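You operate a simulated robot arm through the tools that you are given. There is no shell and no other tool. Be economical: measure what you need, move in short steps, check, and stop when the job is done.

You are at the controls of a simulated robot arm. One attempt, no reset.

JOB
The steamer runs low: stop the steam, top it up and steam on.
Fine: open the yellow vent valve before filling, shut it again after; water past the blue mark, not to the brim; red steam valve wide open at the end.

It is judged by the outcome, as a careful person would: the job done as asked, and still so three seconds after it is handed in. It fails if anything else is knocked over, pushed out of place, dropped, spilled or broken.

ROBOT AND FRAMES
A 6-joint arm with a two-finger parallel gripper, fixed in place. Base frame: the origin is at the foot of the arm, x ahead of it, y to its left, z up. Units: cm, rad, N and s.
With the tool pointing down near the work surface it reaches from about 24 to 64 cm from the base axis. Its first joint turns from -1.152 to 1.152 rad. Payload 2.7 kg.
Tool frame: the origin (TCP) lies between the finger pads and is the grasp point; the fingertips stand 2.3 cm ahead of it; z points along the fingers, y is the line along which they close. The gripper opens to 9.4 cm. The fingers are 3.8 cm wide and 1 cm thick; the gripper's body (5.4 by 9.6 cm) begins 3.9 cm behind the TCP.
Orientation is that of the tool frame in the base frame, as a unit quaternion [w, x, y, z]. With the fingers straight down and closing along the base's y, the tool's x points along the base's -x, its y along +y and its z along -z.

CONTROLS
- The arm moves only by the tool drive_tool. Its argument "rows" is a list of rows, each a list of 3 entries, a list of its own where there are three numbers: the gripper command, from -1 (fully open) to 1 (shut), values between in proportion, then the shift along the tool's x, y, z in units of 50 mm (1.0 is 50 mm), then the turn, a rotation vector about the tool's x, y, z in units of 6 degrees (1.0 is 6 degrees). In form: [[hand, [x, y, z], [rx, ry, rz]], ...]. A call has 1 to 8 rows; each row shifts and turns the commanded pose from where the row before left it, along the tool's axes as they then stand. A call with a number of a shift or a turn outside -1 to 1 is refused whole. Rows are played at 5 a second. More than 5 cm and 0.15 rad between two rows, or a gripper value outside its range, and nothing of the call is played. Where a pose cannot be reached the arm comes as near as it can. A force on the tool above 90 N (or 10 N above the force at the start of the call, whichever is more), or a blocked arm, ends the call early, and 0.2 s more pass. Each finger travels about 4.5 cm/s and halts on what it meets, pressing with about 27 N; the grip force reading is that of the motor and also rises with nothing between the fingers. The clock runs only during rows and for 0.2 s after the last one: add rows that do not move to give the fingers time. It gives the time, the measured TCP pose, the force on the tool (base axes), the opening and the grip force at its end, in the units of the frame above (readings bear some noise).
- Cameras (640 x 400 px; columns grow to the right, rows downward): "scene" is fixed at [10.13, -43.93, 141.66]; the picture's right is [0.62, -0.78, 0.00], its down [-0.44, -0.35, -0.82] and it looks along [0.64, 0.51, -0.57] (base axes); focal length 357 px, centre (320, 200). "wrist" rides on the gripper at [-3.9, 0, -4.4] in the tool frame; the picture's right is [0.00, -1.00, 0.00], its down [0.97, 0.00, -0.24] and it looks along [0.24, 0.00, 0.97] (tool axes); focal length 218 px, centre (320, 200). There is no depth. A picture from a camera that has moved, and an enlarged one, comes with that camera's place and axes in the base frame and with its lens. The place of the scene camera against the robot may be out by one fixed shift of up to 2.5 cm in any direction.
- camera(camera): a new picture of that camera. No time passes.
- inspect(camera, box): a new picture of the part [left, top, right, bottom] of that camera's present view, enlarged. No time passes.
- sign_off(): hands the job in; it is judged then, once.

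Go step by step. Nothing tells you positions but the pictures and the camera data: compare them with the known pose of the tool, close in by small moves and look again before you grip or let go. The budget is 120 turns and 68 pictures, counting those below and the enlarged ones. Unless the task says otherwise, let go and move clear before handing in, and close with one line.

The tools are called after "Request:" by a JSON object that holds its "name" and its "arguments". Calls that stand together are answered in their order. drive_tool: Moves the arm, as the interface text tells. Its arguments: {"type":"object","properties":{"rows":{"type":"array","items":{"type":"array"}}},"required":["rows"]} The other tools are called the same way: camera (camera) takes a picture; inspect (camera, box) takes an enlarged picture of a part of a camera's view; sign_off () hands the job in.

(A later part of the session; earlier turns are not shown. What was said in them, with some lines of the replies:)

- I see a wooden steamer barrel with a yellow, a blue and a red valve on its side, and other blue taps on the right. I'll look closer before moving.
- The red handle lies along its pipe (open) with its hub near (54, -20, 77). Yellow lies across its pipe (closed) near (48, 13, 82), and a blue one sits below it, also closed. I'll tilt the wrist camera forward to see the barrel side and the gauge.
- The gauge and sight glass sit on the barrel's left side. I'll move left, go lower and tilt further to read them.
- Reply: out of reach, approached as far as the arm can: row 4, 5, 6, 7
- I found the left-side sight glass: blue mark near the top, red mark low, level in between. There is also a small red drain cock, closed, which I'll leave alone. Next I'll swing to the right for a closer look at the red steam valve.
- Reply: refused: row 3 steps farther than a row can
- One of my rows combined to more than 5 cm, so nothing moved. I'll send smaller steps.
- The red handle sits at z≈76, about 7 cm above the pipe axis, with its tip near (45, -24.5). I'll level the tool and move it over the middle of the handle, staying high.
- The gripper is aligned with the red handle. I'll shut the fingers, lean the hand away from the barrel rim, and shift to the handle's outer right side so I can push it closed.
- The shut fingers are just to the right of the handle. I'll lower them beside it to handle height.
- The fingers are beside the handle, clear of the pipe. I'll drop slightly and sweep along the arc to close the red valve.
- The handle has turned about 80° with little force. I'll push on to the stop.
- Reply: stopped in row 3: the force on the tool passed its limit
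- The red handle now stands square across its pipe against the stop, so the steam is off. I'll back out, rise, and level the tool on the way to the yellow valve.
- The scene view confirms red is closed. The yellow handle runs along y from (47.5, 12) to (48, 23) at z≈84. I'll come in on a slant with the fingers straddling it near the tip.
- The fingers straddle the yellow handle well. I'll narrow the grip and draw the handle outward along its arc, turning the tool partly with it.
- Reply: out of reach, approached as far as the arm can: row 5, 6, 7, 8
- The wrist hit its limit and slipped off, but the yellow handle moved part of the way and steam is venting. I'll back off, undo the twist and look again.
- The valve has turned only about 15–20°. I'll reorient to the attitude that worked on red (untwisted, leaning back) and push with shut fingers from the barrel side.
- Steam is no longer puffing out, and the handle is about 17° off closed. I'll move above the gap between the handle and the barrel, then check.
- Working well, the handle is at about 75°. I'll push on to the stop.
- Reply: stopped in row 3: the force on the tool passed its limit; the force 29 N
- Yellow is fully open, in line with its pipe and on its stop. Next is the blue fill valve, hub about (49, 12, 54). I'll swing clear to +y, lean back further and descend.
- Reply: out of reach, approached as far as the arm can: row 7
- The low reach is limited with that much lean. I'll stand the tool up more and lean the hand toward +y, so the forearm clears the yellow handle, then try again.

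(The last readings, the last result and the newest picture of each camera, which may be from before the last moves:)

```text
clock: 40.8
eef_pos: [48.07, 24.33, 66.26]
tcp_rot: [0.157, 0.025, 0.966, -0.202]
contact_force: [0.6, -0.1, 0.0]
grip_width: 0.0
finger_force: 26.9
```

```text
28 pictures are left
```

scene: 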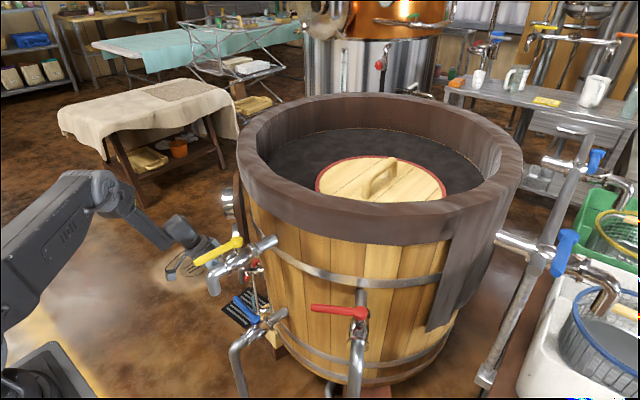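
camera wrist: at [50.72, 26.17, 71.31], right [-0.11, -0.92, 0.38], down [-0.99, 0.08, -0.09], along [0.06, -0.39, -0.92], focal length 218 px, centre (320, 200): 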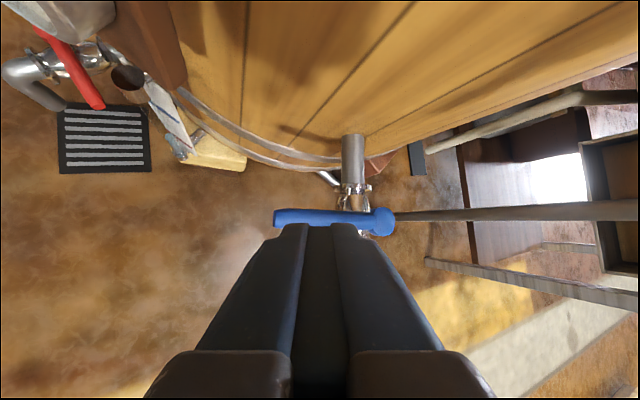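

Reach is fine in this attitude. I'll move over the gap between the blue handle and the barrel.

Request:
{"name": "drive_tool", "arguments": {"rows": [[1, [-0.34, -0.152, 0.764], [0, 0, 0]], [1, [-0.34, -0.152, 0.764], [0, 0, 0]], [1, [0, 0, 0], [0, 0, 0]]]}}

Request:
{"name": "camera", "arguments": {"camera": "wrist"}}

Request:
{"name": "inspect", "arguments": {"camera": "scene", "box": [150, 170, 320, 340]}}

```text
clock: 41.6
eef_pos: [53.33, 20.12, 61.19]
tcp_rot: [0.157, 0.025, 0.967, -0.202]
contact_force: [-1.0, -1.1, 1.0]
grip_width: 0.03
finger_force: 26.7
```

```text
27 pictures are left
camera wrist: at [55.89, 21.74, 66.3], right [-0.11, -0.92, 0.38], down [-0.99, 0.08, -0.09], along [0.06, -0.39, -0.92], focal length 218 px, centre (320, 200)
```

wrist: 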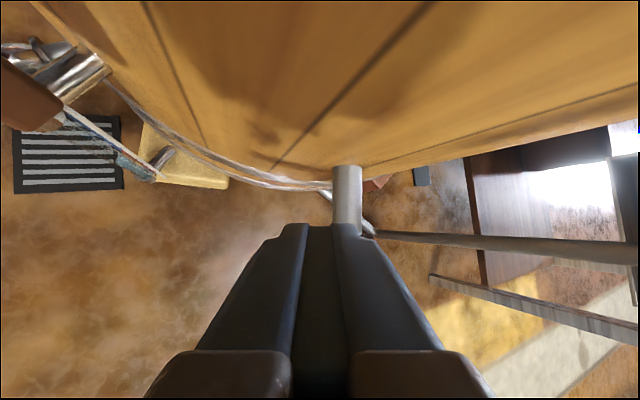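

```text
2.35 times, centred on (235, 255) of scene
camera zoom: at [10.13, -43.93, 141.66], right [0.62, -0.78, 0.0], down [-0.44, -0.35, -0.82], along [0.64, 0.51, -0.57], focal length 840 px, centre (520, 71)
```

zoom: 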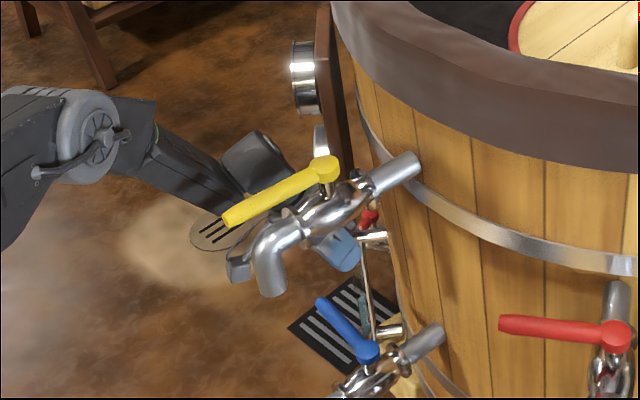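

Request:
{"name": "drive_tool", "arguments": {"rows": [[1, [0.216, 0.18, 0.661], [0, 0, 0]], [1, [0.216, 0.18, 0.661], [0, 0, 0]], [1, [0, 0, 0], [0, 0, 0]]]}}

Request:
{"name": "camera", "arguments": {"camera": "wrist"}}

Request:
{"name": "inspect", "arguments": {"camera": "scene", "box": [200, 230, 320, 340]}}

```text
clock: 42.4
eef_pos: [52.99, 18.5, 54.63]
tcp_rot: [0.158, 0.025, 0.967, -0.201]
contact_force: [-0.3, -0.1, 0.6]
grip_width: 0.0
finger_force: 27.3
out of reach, approached as far as the arm can: row 2
```

```text
25 pictures are left
camera wrist: at [55.55, 20.34, 59.85], right [-0.11, -0.92, 0.38], down [-0.99, 0.08, -0.1], along [0.06, -0.39, -0.92], focal length 218 px, centre (320, 200)
```

wrist: 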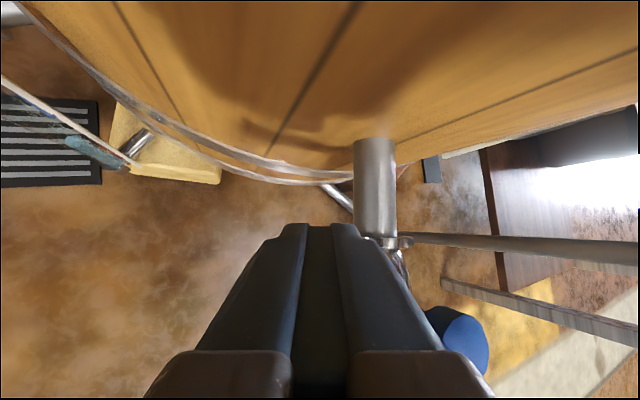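

```text
3.64 times, centred on (260, 285) of scene
camera zoom: at [10.13, -43.93, 141.66], right [0.62, -0.78, 0.0], down [-0.44, -0.35, -0.82], along [0.64, 0.51, -0.57], focal length 1298 px, centre (538, -109)
```

zoom: 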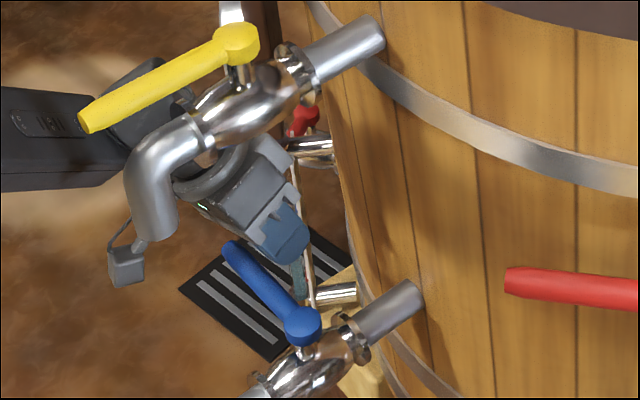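

At the reach limit, but the fingertips overlap the handle on its barrel side. I'll draw it outward part of the way and check for flow.

Request:
{"name": "drive_tool", "arguments": {"rows": [[1, [0.304, -0.04, -0.09], [0, 0, 0]], [1, [0.304, -0.04, -0.09], [0, 0, 0]], [1, [0.304, -0.04, -0.09], [0, 0, 0]], [1, [0.304, -0.04, -0.09], [0, 0, 0]]]}}

Request:
{"name": "camera", "arguments": {"camera": "wrist"}}

Request:
{"name": "inspect", "arguments": {"camera": "scene", "box": [200, 230, 320, 340]}}

```text
clock: 43.4
eef_pos: [46.62, 18.64, 54.8]
tcp_rot: [0.156, 0.024, 0.967, -0.201]
contact_force: [1.5, 0.0, 1.2]
grip_width: 0.0
finger_force: 27.3
```

```text
23 pictures are left
camera wrist: at [49.0, 20.41, 59.98], right [-0.11, -0.92, 0.38], down [-0.99, 0.08, -0.09], along [0.06, -0.39, -0.92], focal length 218 px, centre (320, 200)
```

wrist: 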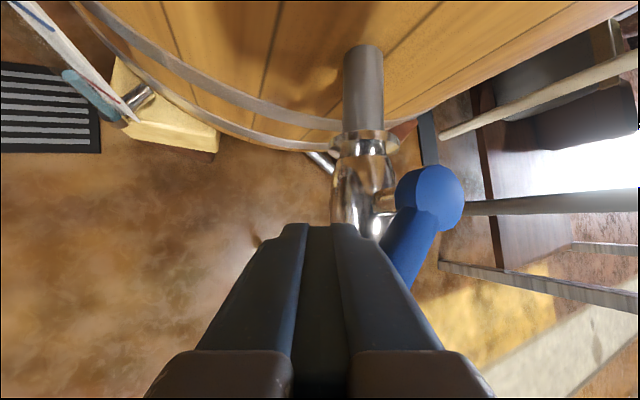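

```text
3.64 times, centred on (260, 285) of scene
camera zoom: at [10.13, -43.93, 141.66], right [0.62, -0.78, 0.0], down [-0.44, -0.35, -0.82], along [0.64, 0.51, -0.57], focal length 1298 px, centre (538, -109)
```

zoom: 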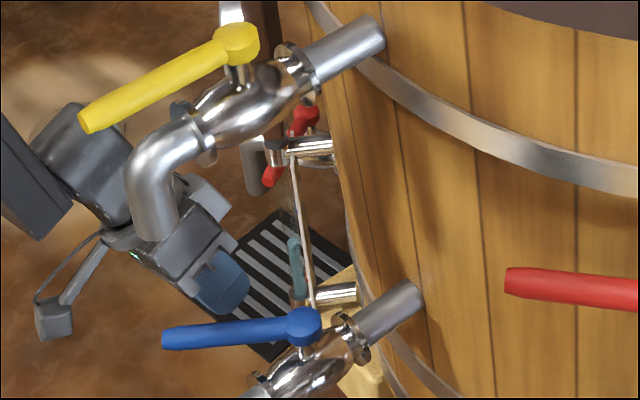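

The blue valve is about half open. I'll look at the sight glass for the starting level.

Request:
{"name": "inspect", "arguments": {"camera": "wrist", "box": [0, 0, 200, 150]}}

Request:
{"name": "inspect", "arguments": {"camera": "scene", "box": [225, 255, 285, 325]}}

```text
2.67 times, centred on (100, 75) of wrist
camera zoom: at [49.0, 20.41, 59.98], right [-0.11, -0.92, 0.38], down [-0.99, 0.08, -0.09], along [0.06, -0.39, -0.92], focal length 582 px, centre (907, 533)
```

zoom: 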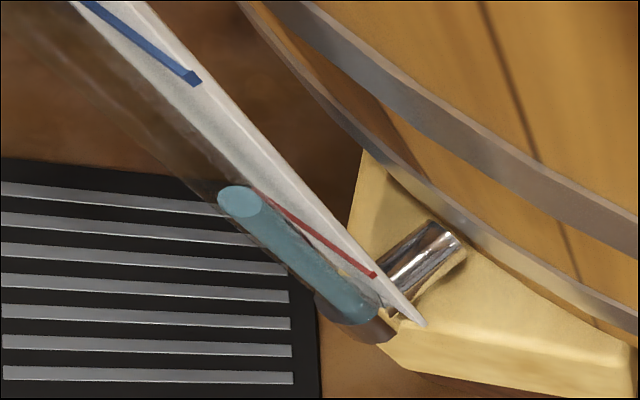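

```text
5.71 times, centred on (255, 290) of scene
camera zoom: at [10.13, -43.93, 141.66], right [0.62, -0.78, 0.0], down [-0.44, -0.35, -0.82], along [0.64, 0.51, -0.57], focal length 2040 px, centre (691, -314)
```

zoom: 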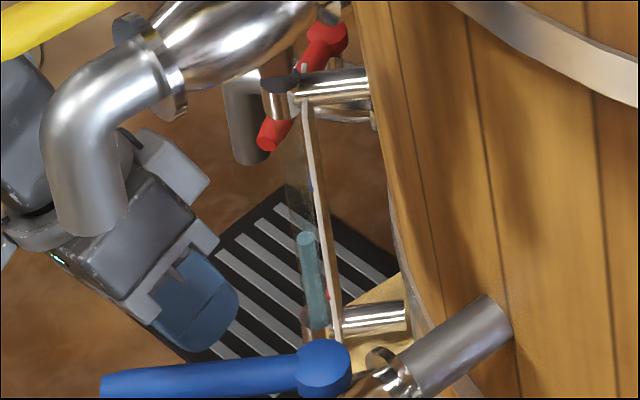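

The scene view shows the water column, with its top just below the blue mark. I'll wait and watch the rate.

Request:
{"name": "drive_tool", "arguments": {"rows": [[1, [0, 0, 0], [0, 0, 0]], [1, [0, 0, 0], [0, 0, 0]], [1, [0, 0, 0], [0, 0, 0]], [1, [0, 0, 0], [0, 0, 0]], [1, [0, 0, 0], [0, 0, 0]], [1, [0, 0, 0], [0, 0, 0]]]}}

Request:
{"name": "inspect", "arguments": {"camera": "scene", "box": [225, 255, 285, 325]}}

```text
clock: 44.8
eef_pos: [46.43, 18.61, 54.86]
tcp_rot: [0.156, 0.023, 0.967, -0.201]
contact_force: [-0.2, 0.2, 0.0]
grip_width: 0.0
finger_force: 27.1
```

```text
5.71 times, centred on (255, 290) of scene
camera zoom: at [10.13, -43.93, 141.66], right [0.62, -0.78, 0.0], down [-0.44, -0.35, -0.82], along [0.64, 0.51, -0.57], focal length 2040 px, centre (691, -314)
```

zoom: 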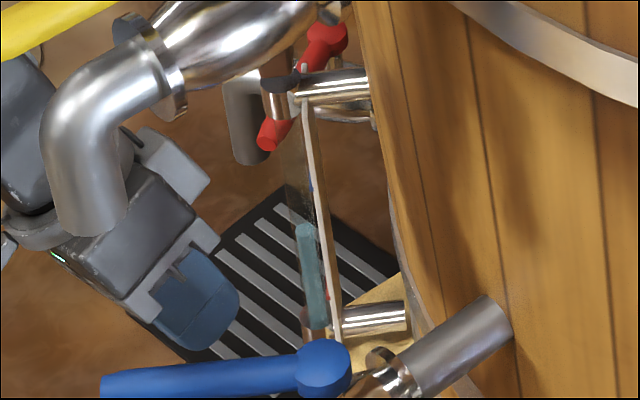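

The level is climbing about 6–7 px per second in this view, with roughly 13 s between the blue mark and the brim. While it fills I'll go around the tip of the handle to its outer side, ready to close.

Request:
{"name": "drive_tool", "arguments": {"rows": [[1, [0.285, 0.82, -0.467], [0, 0, 0]], [1, [0.856, -0.02, -0.295], [0, 0, 0]], [1, [0.837, -0.294, -0.167], [0, 0, 0]], [1, [0.095, -0.835, 0.338], [0, 0, 0]]]}}

Request:
{"name": "inspect", "arguments": {"camera": "scene", "box": [185, 230, 285, 325]}}

```text
clock: 45.8
eef_pos: [35.49, 18.16, 54.7]
tcp_rot: [0.157, 0.024, 0.967, -0.201]
contact_force: [0.0, 0.1, -0.2]
grip_width: 0.0
finger_force: 27.5
```

```text
4.21 times, centred on (235, 278) of scene
camera zoom: at [10.13, -43.92, 141.66], right [0.62, -0.78, 0.0], down [-0.44, -0.35, -0.82], along [0.64, 0.51, -0.57], focal length 1503 px, centre (678, -126)
```

zoom: 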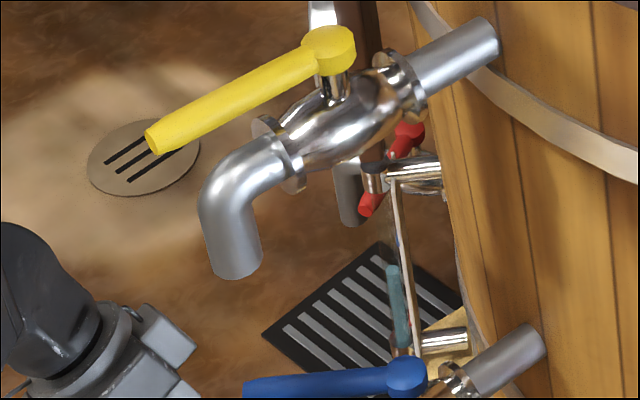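

Request:
{"name": "drive_tool", "arguments": {"rows": [[1, [-0.19, -0.6, 0.341], [0, 0, 0]], [1, [0, 0, 0], [0, 0, 0]], [1, [0, 0, 0], [0, 0, 0]], [1, [0, 0, 0], [0, 0, 0]], [1, [0, 0, 0], [0, 0, 0]], [1, [0, 0, 0], [0, 0, 0]], [1, [0, 0, 0], [0, 0, 0]], [1, [0, 0, 0], [0, 0, 0]]]}}

Request:
{"name": "drive_tool", "arguments": {"rows": [[1, [0, 0, 0], [0, 0, 0]], [1, [0, 0, 0], [0, 0, 0]], [1, [0, 0, 0], [0, 0, 0]], [1, [0, 0, 0], [0, 0, 0]], [1, [0, 0, 0], [0, 0, 0]], [1, [0, 0, 0], [0, 0, 0]], [1, [0, 0, 0], [0, 0, 0]], [1, [0, 0, 0], [0, 0, 0]]]}}

Request:
{"name": "inspect", "arguments": {"camera": "scene", "box": [205, 255, 285, 325]}}

Request:
{"name": "camera", "arguments": {"camera": "wrist"}}

```text
clock: 47.6
eef_pos: [36.67, 14.54, 54.6]
tcp_rot: [0.156, 0.024, 0.967, -0.202]
contact_force: [0.0, 0.1, -0.3]
grip_width: 0.0
finger_force: 27.4
```

```text
clock: 49.4
eef_pos: [36.63, 14.55, 54.48]
tcp_rot: [0.156, 0.024, 0.967, -0.202]
contact_force: [-0.7, 0.0, 0.5]
grip_width: 0.0
finger_force: 26.6
```

```text
5.71 times, centred on (245, 290) of scene
camera zoom: at [10.13, -43.93, 141.66], right [0.62, -0.78, 0.0], down [-0.44, -0.35, -0.82], along [0.64, 0.51, -0.57], focal length 2040 px, centre (749, -314)
```

zoom: 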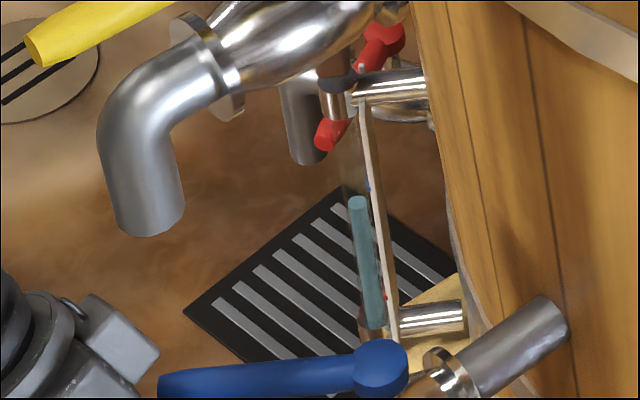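

```text
16 pictures are left
camera wrist: at [39.15, 16.38, 59.67], right [-0.11, -0.92, 0.38], down [-0.99, 0.08, -0.09], along [0.06, -0.39, -0.92], focal length 218 px, centre (320, 200)
```

wrist: 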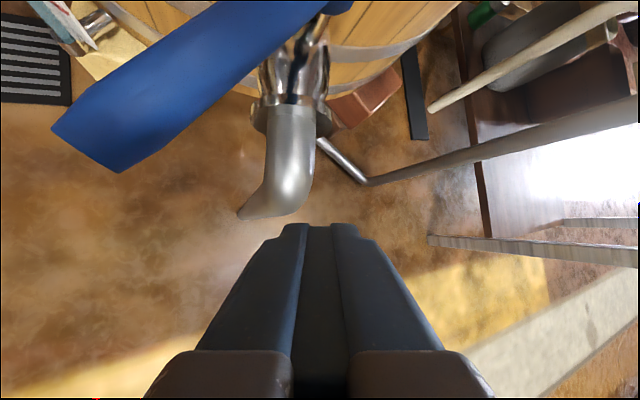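

The valve is partly open and the level is rising. In the first wrist zoom the water top was at the red line, so the blue mark needs a better view. I'll back off, raise the wrist camera and wait.

Request:
{"name": "drive_tool", "arguments": {"rows": [[1, [0.19, 0.6, -0.341], [0, 0, 0]], [1, [0, 0.82, -0.366], [0, 0, 0]], [1, [-0.278, -0.348, -0.782], [0, 0, 0]], [1, [-0.278, -0.348, -0.782], [0, 0, 0]], [1, [0, 0, 0], [0, -1, 0]], [1, [0, 0, 0], [0, -1, 0]], [1, [0, 0, 0], [0, 0, 0]], [1, [0, 0, 0], [0, 0, 0]]]}}

Request:
{"name": "drive_tool", "arguments": {"rows": [[1, [0, 0, 0], [0, 0, 0]], [1, [0, 0, 0], [0, 0, 0]], [1, [0, 0, 0], [0, 0, 0]], [1, [0, 0, 0], [0, 0, 0]], [1, [0, 0, 0], [0, 0, 0]], [1, [0, 0, 0], [0, 0, 0]], [1, [0, 0, 0], [0, 0, 0]], [1, [0, 0, 0], [0, 0, 0]]]}}

Request:
{"name": "camera", "arguments": {"camera": "wrist"}}

```text
clock: 51.2
eef_pos: [35.56, 22.47, 63.68]
tcp_rot: [0.257, 0.003, 0.945, -0.202]
contact_force: [0.1, -0.3, -0.4]
grip_width: 0.02
finger_force: 27.3
```

```text
clock: 53.0
eef_pos: [35.66, 22.51, 63.63]
tcp_rot: [0.257, 0.003, 0.945, -0.203]
contact_force: [0.5, -0.4, 0.0]
grip_width: 0.0
finger_force: 26.8
```

```text
15 pictures are left
camera wrist: at [36.95, 24.57, 69.02], right [-0.11, -0.92, 0.38], down [-0.96, 0.0, -0.28], along [0.26, -0.4, -0.88], focal length 218 px, centre (320, 200)
```

wrist: 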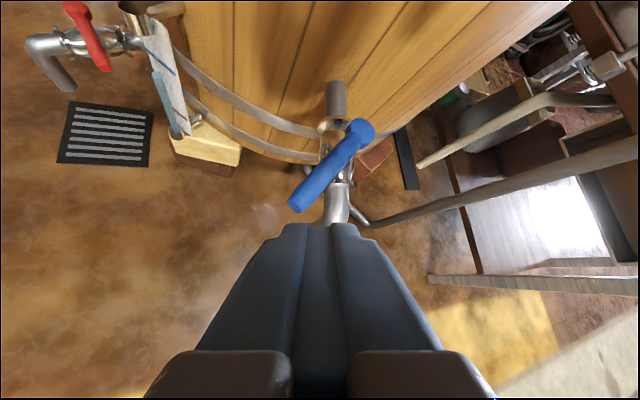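

Clear view: the water top is about half way between the red and blue marks. I'll wait about 11 s more.

Request:
{"name": "drive_tool", "arguments": {"rows": [[1, [0, 0, 0], [0, 0, 0]], [1, [0, 0, 0], [0, 0, 0]], [1, [0, 0, 0], [0, 0, 0]], [1, [0, 0, 0], [0, 0, 0]], [1, [0, 0, 0], [0, 0, 0]], [1, [0, 0, 0], [0, 0, 0]], [1, [0, 0, 0], [0, 0, 0]], [1, [0, 0, 0], [0, 0, 0]]]}}

Request:
{"name": "drive_tool", "arguments": {"rows": [[1, [0, 0, 0], [0, 0, 0]], [1, [0, 0, 0], [0, 0, 0]], [1, [0, 0, 0], [0, 0, 0]], [1, [0, 0, 0], [0, 0, 0]], [1, [0, 0, 0], [0, 0, 0]], [1, [0, 0, 0], [0, 0, 0]], [1, [0, 0, 0], [0, 0, 0]], [1, [0, 0, 0], [0, 0, 0]]]}}

Request:
{"name": "drive_tool", "arguments": {"rows": [[1, [0, 0, 0], [0, 0, 0]], [1, [0, 0, 0], [0, 0, 0]], [1, [0, 0, 0], [0, 0, 0]], [1, [0, 0, 0], [0, 0, 0]], [1, [0, 0, 0], [0, 0, 0]], [1, [0, 0, 0], [0, 0, 0]], [1, [0, 0, 0], [0, 0, 0]], [1, [0, 0, 0], [0, 0, 0]]]}}

Request:
{"name": "drive_tool", "arguments": {"rows": [[1, [0, 0, 0], [0, 0, 0]], [1, [0, 0, 0], [0, 0, 0]], [1, [0, 0, 0], [0, 0, 0]], [1, [0, 0, 0], [0, 0, 0]], [1, [0, 0, 0], [0, 0, 0]], [1, [0, 0, 0], [0, 0, 0]], [1, [0, 0, 0], [0, 0, 0]], [1, [0, 0, 0], [0, 0, 0]]]}}

Request:
{"name": "drive_tool", "arguments": {"rows": [[1, [0, 0, 0], [0, 0, 0]], [1, [0, 0, 0], [0, 0, 0]], [1, [0, 0, 0], [0, 0, 0]], [1, [0, 0, 0], [0, 0, 0]], [1, [0, 0, 0], [0, 0, 0]], [1, [0, 0, 0], [0, 0, 0]], [1, [0, 0, 0], [0, 0, 0]], [1, [0, 0, 0], [0, 0, 0]]]}}

Request:
{"name": "inspect", "arguments": {"camera": "wrist", "box": [90, 0, 250, 150]}}

```text
clock: 54.8
eef_pos: [35.56, 22.52, 63.59]
tcp_rot: [0.257, 0.002, 0.945, -0.203]
contact_force: [-0.8, 0.2, 0.4]
grip_width: 0.0
finger_force: 27.2
```

```text
clock: 56.6
eef_pos: [35.62, 22.56, 63.49]
tcp_rot: [0.257, 0.003, 0.945, -0.203]
contact_force: [-1.0, 0.0, -0.2]
grip_width: 0.0
finger_force: 27.7
```

```text
clock: 58.4
eef_pos: [35.65, 22.53, 63.54]
tcp_rot: [0.257, 0.003, 0.945, -0.203]
contact_force: [0.3, -0.6, -0.8]
grip_width: 0.02
finger_force: 26.9
```

```text
clock: 60.2
eef_pos: [35.63, 22.49, 63.52]
tcp_rot: [0.258, 0.003, 0.945, -0.202]
contact_force: [-0.6, -0.3, -0.1]
grip_width: 0.02
finger_force: 26.6
```

```text
clock: 62.0
eef_pos: [35.45, 22.53, 63.5]
tcp_rot: [0.257, 0.003, 0.945, -0.202]
contact_force: [-0.2, -0.3, -0.2]
grip_width: 0.0
finger_force: 26.9
```

```text
2.67 times, centred on (170, 75) of wrist
camera zoom: at [36.95, 24.57, 69.02], right [-0.11, -0.92, 0.38], down [-0.96, 0.0, -0.28], along [0.26, -0.4, -0.88], focal length 582 px, centre (720, 533)
```

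zoom: 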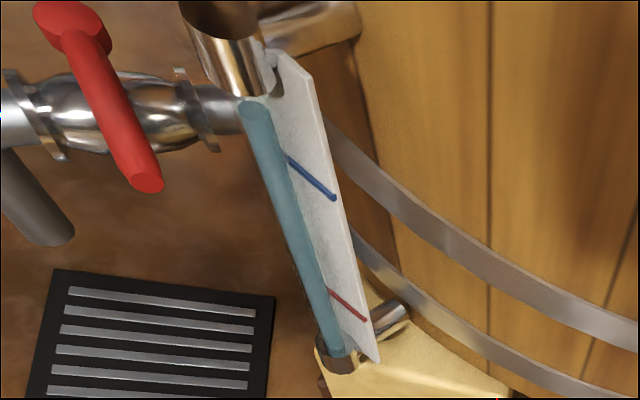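

The water is already past the blue mark and nearing the top of the glass. I'll return to the outer side of the handle and close it straight away.

Request:
{"name": "drive_tool", "arguments": {"rows": [[1, [0.435, 0.348, 0.707], [0, 1, 0]], [1, [0.358, 0.348, 0.749], [0, 1, 0]], [1, [0, -0.82, 0.366], [0, 0, 0]], [1, [-0.19, -0.6, 0.341], [0, 0, 0]], [1, [-0.8, 0.142, 0.22], [0, 0, 0]], [1, [-0.4, 0.638, -0.142], [0, 0, 0]], [1, [-0.304, 0.24, 0], [0, 0, 0]], [1, [-0.304, 0.205, 0.017], [0, 0, 0]]]}}

Request:
{"name": "camera", "arguments": {"camera": "wrist"}}

```text
clock: 63.8
eef_pos: [46.17, 20.39, 54.66]
tcp_rot: [0.157, 0.023, 0.967, -0.2]
contact_force: [-1.4, -1.7, 0.6]
grip_width: 0.0
finger_force: 27.3
```

```text
13 pictures are left
camera wrist: at [48.63, 22.21, 59.76], right [-0.11, -0.92, 0.38], down [-0.99, 0.08, -0.09], along [0.06, -0.39, -0.92], focal length 218 px, centre (320, 200)
```

wrist: 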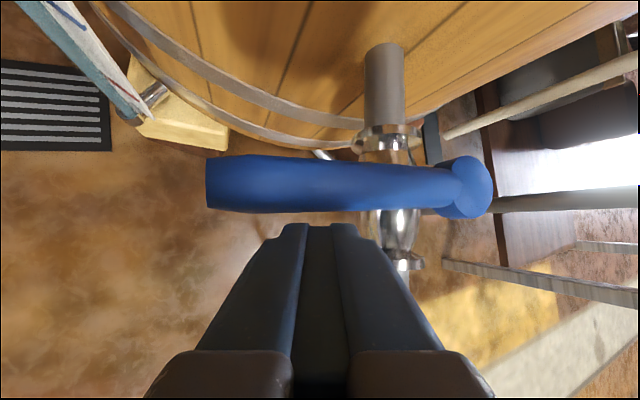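

Blue is nearly shut. I'll press on to the stop.

Request:
{"name": "drive_tool", "arguments": {"rows": [[1, [-0.25, 0.06, 0.05], [0, 0, 0]], [1, [-0.25, 0.05, 0.05], [0, 0, 0]], [1, [-0.2, 0.03, 0.05], [0, 0, 0]]]}}

Request:
{"name": "camera", "arguments": {"camera": "wrist"}}

```text
clock: 64.3
eef_pos: [46.78, 20.45, 54.62]
tcp_rot: [0.15, 0.027, 0.965, -0.211]
contact_force: [-25.8, -1.1, 28.6]
grip_width: 0.0
finger_force: 27.5
stopped in row 2: the force on the tool passed its limit (the readings are from after the stop); the commanded pose is now the measured one
```

```text
12 pictures are left
camera wrist: at [49.36, 22.36, 59.69], right [-0.12, -0.91, 0.4], down [-0.99, 0.09, -0.09], along [0.04, -0.41, -0.91], focal length 218 px, centre (320, 200)
```

wrist: 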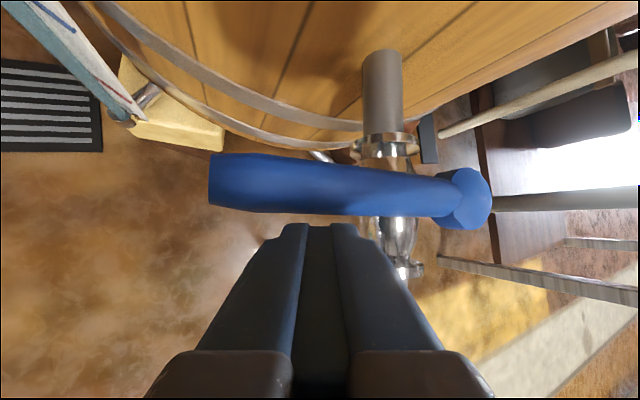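

Blue is back against its stop. I'll back away and raise to the viewing pose to check the level and the handle.

Request:
{"name": "drive_tool", "arguments": {"rows": [[1, [0.57, 0.1, -0.2], [0, 0, 0]], [1, [0.7, 0.42, -0.43], [0, 0, 0]], [1, [0.7, 0, -0.2], [0, 0, 0]], [1, [-0.278, -0.348, -0.782], [0, 0, 0]], [1, [-0.278, -0.348, -0.782], [0, 0, 0]], [1, [0, 0, 0], [0, -1, 0]], [1, [0, 0, 0], [0, -1, 0]], [1, [0, 0, 0], [0, 0, 0]]]}}

Request:
{"name": "inspect", "arguments": {"camera": "wrist", "box": [60, 0, 400, 210]}}

```text
clock: 66.1
eef_pos: [36.8, 24.63, 63.2]
tcp_rot: [0.252, 0.004, 0.945, -0.209]
contact_force: [-0.2, -0.3, -0.1]
grip_width: 0.0
finger_force: 26.6
```

```text
1.88 times, centred on (230, 105) of wrist
camera zoom: at [38.15, 26.69, 68.5], right [-0.11, -0.91, 0.4], down [-0.96, 0.0, -0.28], along [0.25, -0.41, -0.88], focal length 411 px, centre (489, 379)
```

zoom: 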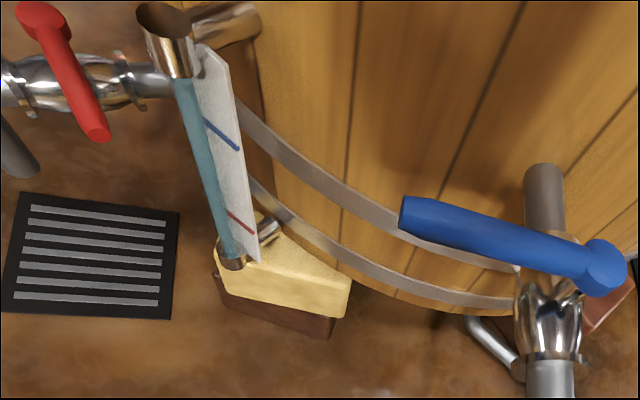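

Request:
{"name": "inspect", "arguments": {"camera": "scene", "box": [238, 255, 278, 320]}}

```text
6.15 times, centred on (258, 288) of scene
camera zoom: at [10.13, -43.93, 141.66], right [0.62, -0.78, 0.0], down [-0.44, -0.35, -0.82], along [0.64, 0.51, -0.57], focal length 2197 px, centre (702, -338)
```

zoom: 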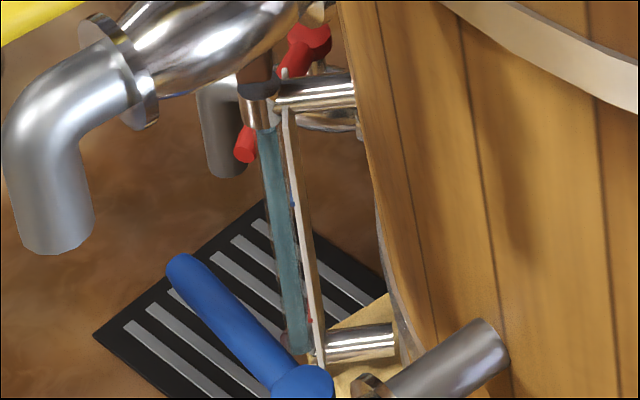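

Level is past the blue mark, no water has escaped, and blue is shut. Now I'll rise and get ready to close the yellow vent from its -y side.

Request:
{"name": "drive_tool", "arguments": {"rows": [[1, [0, 0, 0], [0, 1, 0]], [1, [0, 0, 0], [0, 1, 0]], [1, [-0.278, -0.348, -0.782], [0, 0, 0]], [1, [-0.278, -0.348, -0.782], [0, 0, 0]], [1, [-0.278, -0.348, -0.782], [0, 0, 0]], [1, [-0.278, -0.348, -0.782], [0, 0, 0]], [1, [0, 0, 0], [-1, 0, 0]], [1, [0, 0, 0], [-1, 0, 0]]]}}

Request:
{"name": "drive_tool", "arguments": {"rows": [[1, [0, 0, 0], [-1, 0, 0]], [1, [0, 0, 0], [-1, 0, 0]], [1, [0, 0, 0], [0, -1, 0]], [1, [-0.38, 0, -0.815], [0, -0.2, 0]], [1, [-0.38, 0, -0.815], [0, 0, 0]], [1, [-0.38, 0, -0.815], [0, 0, 0]], [1, [0, 0, 0], [0, 0, 0]]]}}

```text
clock: 67.9
eef_pos: [36.82, 24.75, 81.12]
tcp_rot: [0.153, 0.01, 0.982, -0.106]
contact_force: [1.3, -0.1, -0.3]
grip_width: 0.0
finger_force: 27.4
```

```text
clock: 69.5
eef_pos: [37.0, 24.83, 94.76]
tcp_rot: [0.215, -0.006, 0.977, -0.003]
contact_force: [-0.2, 0.2, -0.4]
grip_width: 0.0
finger_force: 26.7
```

Request:
{"name": "drive_tool", "arguments": {"rows": [[1, [-0.1, -0.82, 0.047], [0, 0, 0]], [1, [-0.1, -0.82, 0.047], [0, 0, 0]], [1, [-0.1, -0.82, 0.047], [0, 0, 0]], [1, [-0.1, -0.84, 0.047], [0, 0, 0]], [1, [0.305, 0, 0.652], [0, 0, 0]], [1, [0, 0, 0], [0, 0, 0]]]}}

Request:
{"name": "camera", "arguments": {"camera": "wrist"}}

```text
clock: 70.9
eef_pos: [39.38, 8.23, 91.15]
tcp_rot: [0.214, -0.006, 0.977, -0.002]
contact_force: [0.0, -1.1, 0.8]
grip_width: 0.01
finger_force: 27.3
```

```text
9 pictures are left
camera wrist: at [41.2, 8.31, 96.73], right [0.01, -1.0, 0.01], down [-0.98, -0.01, -0.19], along [0.19, -0.01, -0.98], focal length 218 px, centre (320, 200)
```

wrist: 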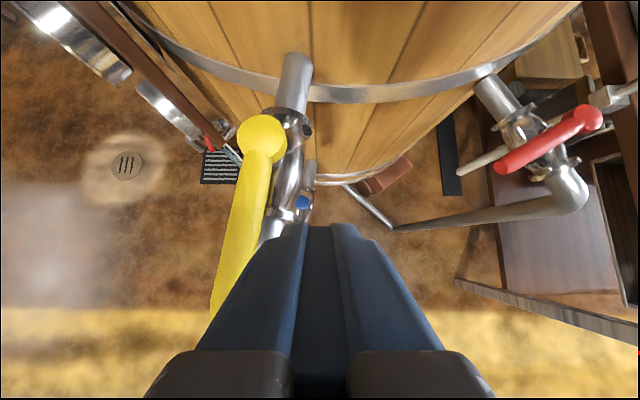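

The fingers are clear on the -y side of the yellow handle. I'll lower and sweep it toward closed.

Request:
{"name": "drive_tool", "arguments": {"rows": [[1, [0.32, 0, 0.689], [0, 0, 0]], [1, [0.32, 0, 0.689], [0, 0, 0]], [1, [-0.036, 0.56, 0.017], [0, 0, 0]], [1, [0, 0.42, 0], [0, 0, 0]], [1, [-0.127, 0.48, 0.06], [0, 0, 0]], [1, [-0.308, 0.46, 0.144], [0, 0, 0]], [1, [-0.253, 0.18, 0.118], [0, 0, 0]]]}}

Request:
{"name": "drive_tool", "arguments": {"rows": [[1, [-0.22, 0.12, 0.1], [0, 0, 0]], [1, [-0.2, 0.04, 0.094], [0, 0, 0]], [1, [-0.2, 0.04, 0.094], [0, 0, 0]], [1, [-0.2, 0, 0.094], [0, 0, 0]]]}}

Request:
{"name": "camera", "arguments": {"camera": "wrist"}}

```text
clock: 72.5
eef_pos: [43.22, 18.68, 83.35]
tcp_rot: [0.214, -0.005, 0.977, -0.003]
contact_force: [-1.7, -1.7, -2.2]
grip_width: 0.03
finger_force: 26.9
```

```text
clock: 73.3
eef_pos: [45.43, 19.77, 83.1]
tcp_rot: [0.206, -0.008, 0.978, -0.004]
contact_force: [-35.1, -6.9, 28.5]
grip_width: 0.0
finger_force: 26.3
stopped in row 4: the force on the tool passed its limit (the readings are from after the stop); the commanded pose is now the measured one
```

```text
8 pictures are left
camera wrist: at [47.42, 19.83, 88.72], right [0.02, -1.0, 0.01], down [-0.99, -0.02, -0.17], along [0.17, -0.01, -0.99], focal length 218 px, centre (320, 200)
```

wrist: 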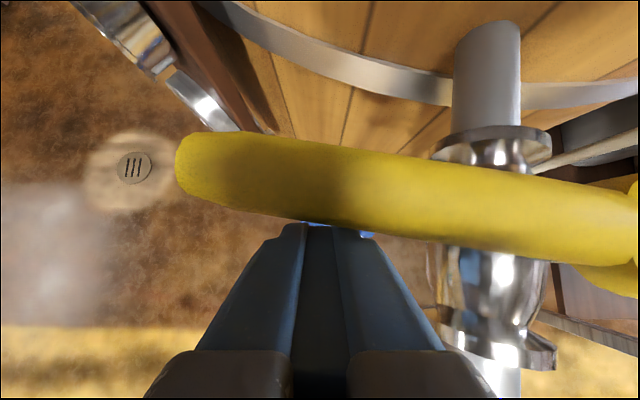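

Yellow is shut against its stop. I'll retreat, rise and travel back to the red valve, turning the wrist to its orientation.

Request:
{"name": "drive_tool", "arguments": {"rows": [[1, [0.6, 0, -0.28], [0, 0, 0]], [1, [0.5, 0, -0.23], [0, 0, 0]], [1, [-0.38, 0, -0.815], [0, 0, 0]], [1, [-0.38, 0, -0.815], [0, 0, 0]], [1, [-0.38, 0, -0.815], [0, 0, 0]], [1, [-0.1, -0.9, 0.05], [0, 0, 0]], [1, [-0.1, -0.9, 0.05], [0, 0, 0]], [1, [-0.1, -0.9, 0.05], [0, 0, 0]]]}}

Request:
{"name": "drive_tool", "arguments": {"rows": [[1, [-0.1, -0.9, 0.05], [0, 0, 0]], [1, [-0.1, -0.9, 0.05], [0, 0, 0]], [1, [-0.1, -0.9, 0.05], [0, 0, 0]], [1, [0, -0.8, 0], [-0.423, 0, -0.906]], [1, [0, 0, 0], [-0.423, 0, -0.906]], [1, [0, 0, 0], [-0.423, 0, -0.906]], [1, [0, 0, 0], [-0.423, 0, -0.906]], [1, [0, 0, 0], [-0.25, 0, -0.54]]]}}

Request:
{"name": "drive_tool", "arguments": {"rows": [[1, [0, 0, 0], [0, -0.8, 0]], [1, [0, 0, 0], [0, 0, 0]]]}}

```text
clock: 75.1
eef_pos: [41.81, 6.27, 97.04]
tcp_rot: [0.205, -0.009, 0.979, -0.004]
contact_force: [-0.1, -0.6, -0.1]
grip_width: 0.0
finger_force: 26.8
```

```text
clock: 76.9
eef_pos: [43.83, -11.11, 96.8]
tcp_rot: [0.199, -0.241, 0.949, 0.05]
contact_force: [-0.1, -0.3, -0.5]
grip_width: 0.0
finger_force: 26.6
```

```text
clock: 77.5
eef_pos: [43.83, -11.05, 96.66]
tcp_rot: [0.238, -0.239, 0.94, 0.06]
contact_force: [0.1, -0.1, 0.0]
grip_width: 0.0
finger_force: 26.5
```

Request:
{"name": "drive_tool", "arguments": {"rows": [[1, [-0.394, -0.53, 0.213], [0, 0, 0]], [1, [0, -0.53, 0], [0, 0, 0]], [1, [0.419, 0, 0.774], [0, 0, 0]], [1, [0.419, 0, 0.774], [0, 0, 0]], [1, [0.419, 0, 0.774], [0, 0, 0]], [1, [0, 0, 0], [0, 0, 0]]]}}

Request:
{"name": "camera", "arguments": {"camera": "wrist"}}

```text
clock: 78.9
eef_pos: [48.43, -14.67, 83.48]
tcp_rot: [0.238, -0.238, 0.939, 0.06]
contact_force: [-0.3, 0.7, 0.5]
grip_width: 0.0
finger_force: 26.9
```

```text
7 pictures are left
camera wrist: at [49.61, -14.01, 89.42], right [0.48, -0.88, 0.0], down [-0.85, -0.46, -0.25], along [0.22, 0.12, -0.97], focal length 218 px, centre (320, 200)
```

wrist: 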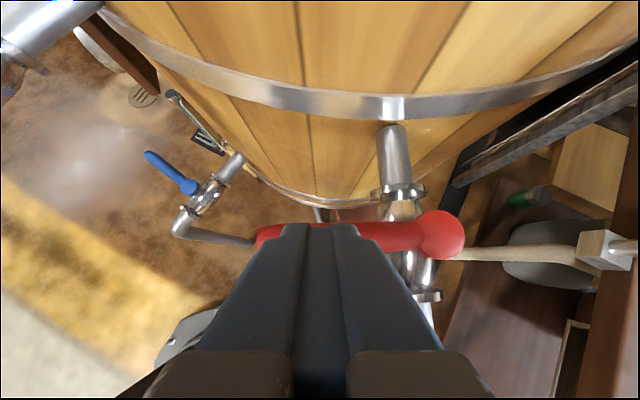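

The handle and the gap behind it are clear. I'll move in under the rim to the barrel side of the red handle and lower.

Request:
{"name": "drive_tool", "arguments": {"rows": [[1, [-0.59, 0, 0.49], [0, 0, 0]], [1, [-0.59, 0, 0.49], [0, 0, 0]], [1, [0.305, 0, 0.563], [0, 0, 0]], [1, [0.305, 0, 0.563], [0, 0, 0]], [1, [0, 0, 0], [0, 0, 0]]]}}

Request:
{"name": "camera", "arguments": {"camera": "wrist"}}

```text
clock: 80.1
eef_pos: [55.03, -11.15, 75.62]
tcp_rot: [0.237, -0.239, 0.94, 0.062]
contact_force: [0.6, 0.0, 0.3]
grip_width: 0.02
finger_force: 27.0
```

```text
6 pictures are left
camera wrist: at [56.28, -10.45, 81.43], right [0.48, -0.88, 0.0], down [-0.85, -0.46, -0.25], along [0.22, 0.12, -0.97], focal length 218 px, centre (320, 200)
```

wrist: 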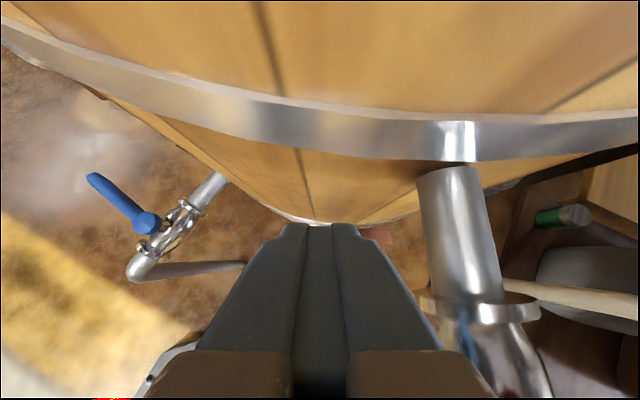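

No contact, and I'm behind the handle. I'll sweep it outward to open.

Request:
{"name": "drive_tool", "arguments": {"rows": [[1, [0.334, 0, -0.18], [0, 0, 0]], [1, [0.317, 0, -0.171], [0, 0, 0]], [1, [0.37, 0, -0.2], [0, 0, 0]], [1, [0.264, -0.06, -0.142], [0, 0, 0]], [1, [0.246, -0.07, -0.133], [0, 0, 0]], [1, [0.229, -0.21, -0.124], [0, 0, 0]], [1, [0, 0, 0], [0, 0, 0]]]}}

Request:
{"name": "camera", "arguments": {"camera": "wrist"}}

```text
clock: 81.7
eef_pos: [46.76, -17.57, 75.65]
tcp_rot: [0.239, -0.239, 0.939, 0.061]
contact_force: [-1.4, 1.8, 1.3]
grip_width: 0.0
finger_force: 27.2
```

```text
5 pictures are left
camera wrist: at [48.07, -16.8, 81.51], right [0.48, -0.88, 0.0], down [-0.85, -0.46, -0.25], along [0.22, 0.12, -0.97], focal length 218 px, centre (320, 200)
```

wrist: 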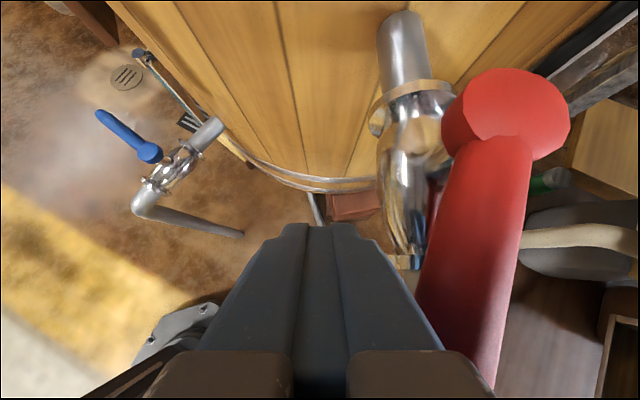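

Opening nicely, about 75°. I'll push on to the fully open stop.

Request:
{"name": "drive_tool", "arguments": {"rows": [[1, [0.15, -0.25, -0.08], [0, 0, 0]], [1, [0.05, -0.25, -0.03], [0, 0, 0]], [1, [0, -0.22, 0], [0, 0, 0]], [1, [0, -0.2, 0], [0, 0, 0]], [1, [0, -0.2, 0], [0, 0, 0]], [1, [0, -0.2, 0], [0, 0, 0]]]}}

Request:
{"name": "camera", "arguments": {"camera": "wrist"}}

```text
clock: 82.8
eef_pos: [47.51, -20.84, 75.38]
tcp_rot: [0.231, -0.241, 0.939, 0.078]
contact_force: [-9.4, 9.6, 8.0]
grip_width: 0.02
finger_force: 26.5
stopped in row 5: the force on the tool passed its limit (the readings are from after the stop); the commanded pose is now the measured one
```

```text
4 pictures are left
camera wrist: at [48.86, -20.44, 81.28], right [0.49, -0.87, -0.04], down [-0.85, -0.47, -0.25], along [0.2, 0.15, -0.97], focal length 218 px, centre (320, 200)
```

wrist: 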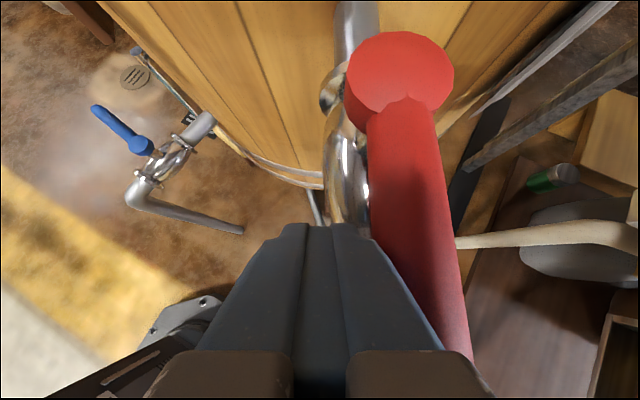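

Red is wide open against its stop. I'll ease off sideways, rise clear, and take a last look.

Request:
{"name": "drive_tool", "arguments": {"rows": [[1, [0, 0.4, 0], [0, 0, 0]], [1, [0.1, 0.2, -0.1], [0, 0, 0]], [1, [-0.35, 0, -0.79], [0, 0, 0]], [1, [-0.35, 0, -0.79], [0, 0, 0]], [1, [-0.35, 0, -0.79], [0, 0, 0]], [1, [-0.1, 0, -0.9], [0, 0, 0]], [1, [0.2, 0, -0.9], [0, 0, 0]], [1, [0.3, 0, -0.9], [0, 0, 0]]]}}

Request:
{"name": "inspect", "arguments": {"camera": "scene", "box": [180, 180, 420, 400]}}

Request:
{"name": "inspect", "arguments": {"camera": "scene", "box": [225, 255, 285, 325]}}

```text
clock: 84.6
eef_pos: [38.14, -24.11, 99.74]
tcp_rot: [0.232, -0.242, 0.939, 0.078]
contact_force: [-0.5, -0.1, 0.3]
grip_width: 0.01
finger_force: 26.9
```

```text
1.82 times, centred on (300, 290) of scene
camera zoom: at [10.13, -43.93, 141.66], right [0.62, -0.78, 0.0], down [-0.44, -0.35, -0.82], along [0.64, 0.51, -0.57], focal length 649 px, centre (356, 36)
```

zoom: 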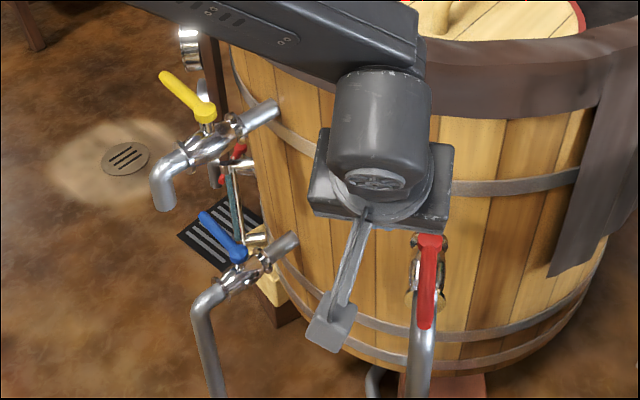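

```text
5.71 times, centred on (255, 290) of scene
camera zoom: at [10.13, -43.93, 141.66], right [0.62, -0.78, 0.0], down [-0.44, -0.35, -0.82], along [0.64, 0.51, -0.57], focal length 2040 px, centre (691, -314)
```

zoom: 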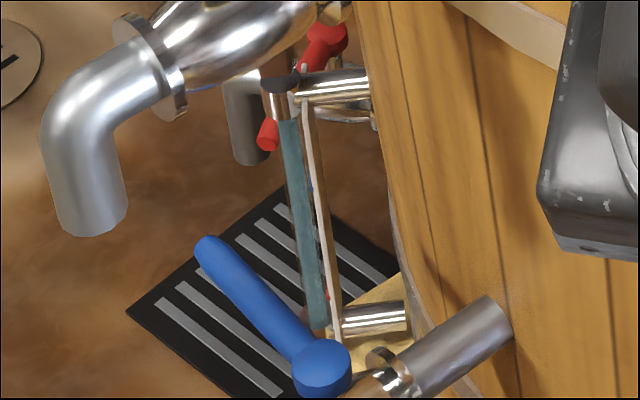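

Yellow and blue lie across their pipes (closed) and red lies along its pipe (open). The water stands above the blue mark and holds steady, nothing has spilled, and the arm is clear, so I'm handing in.

Request:
{"name": "sign_off", "arguments": {}}

```text
The job is handed in.
```

The steamer is topped up and steaming again: the vent is shut, the fill valve is shut and the red steam valve is wide open. The water is well past the blue mark and close to the top of the sight glass, higher than I meant, but I saw no overflow.
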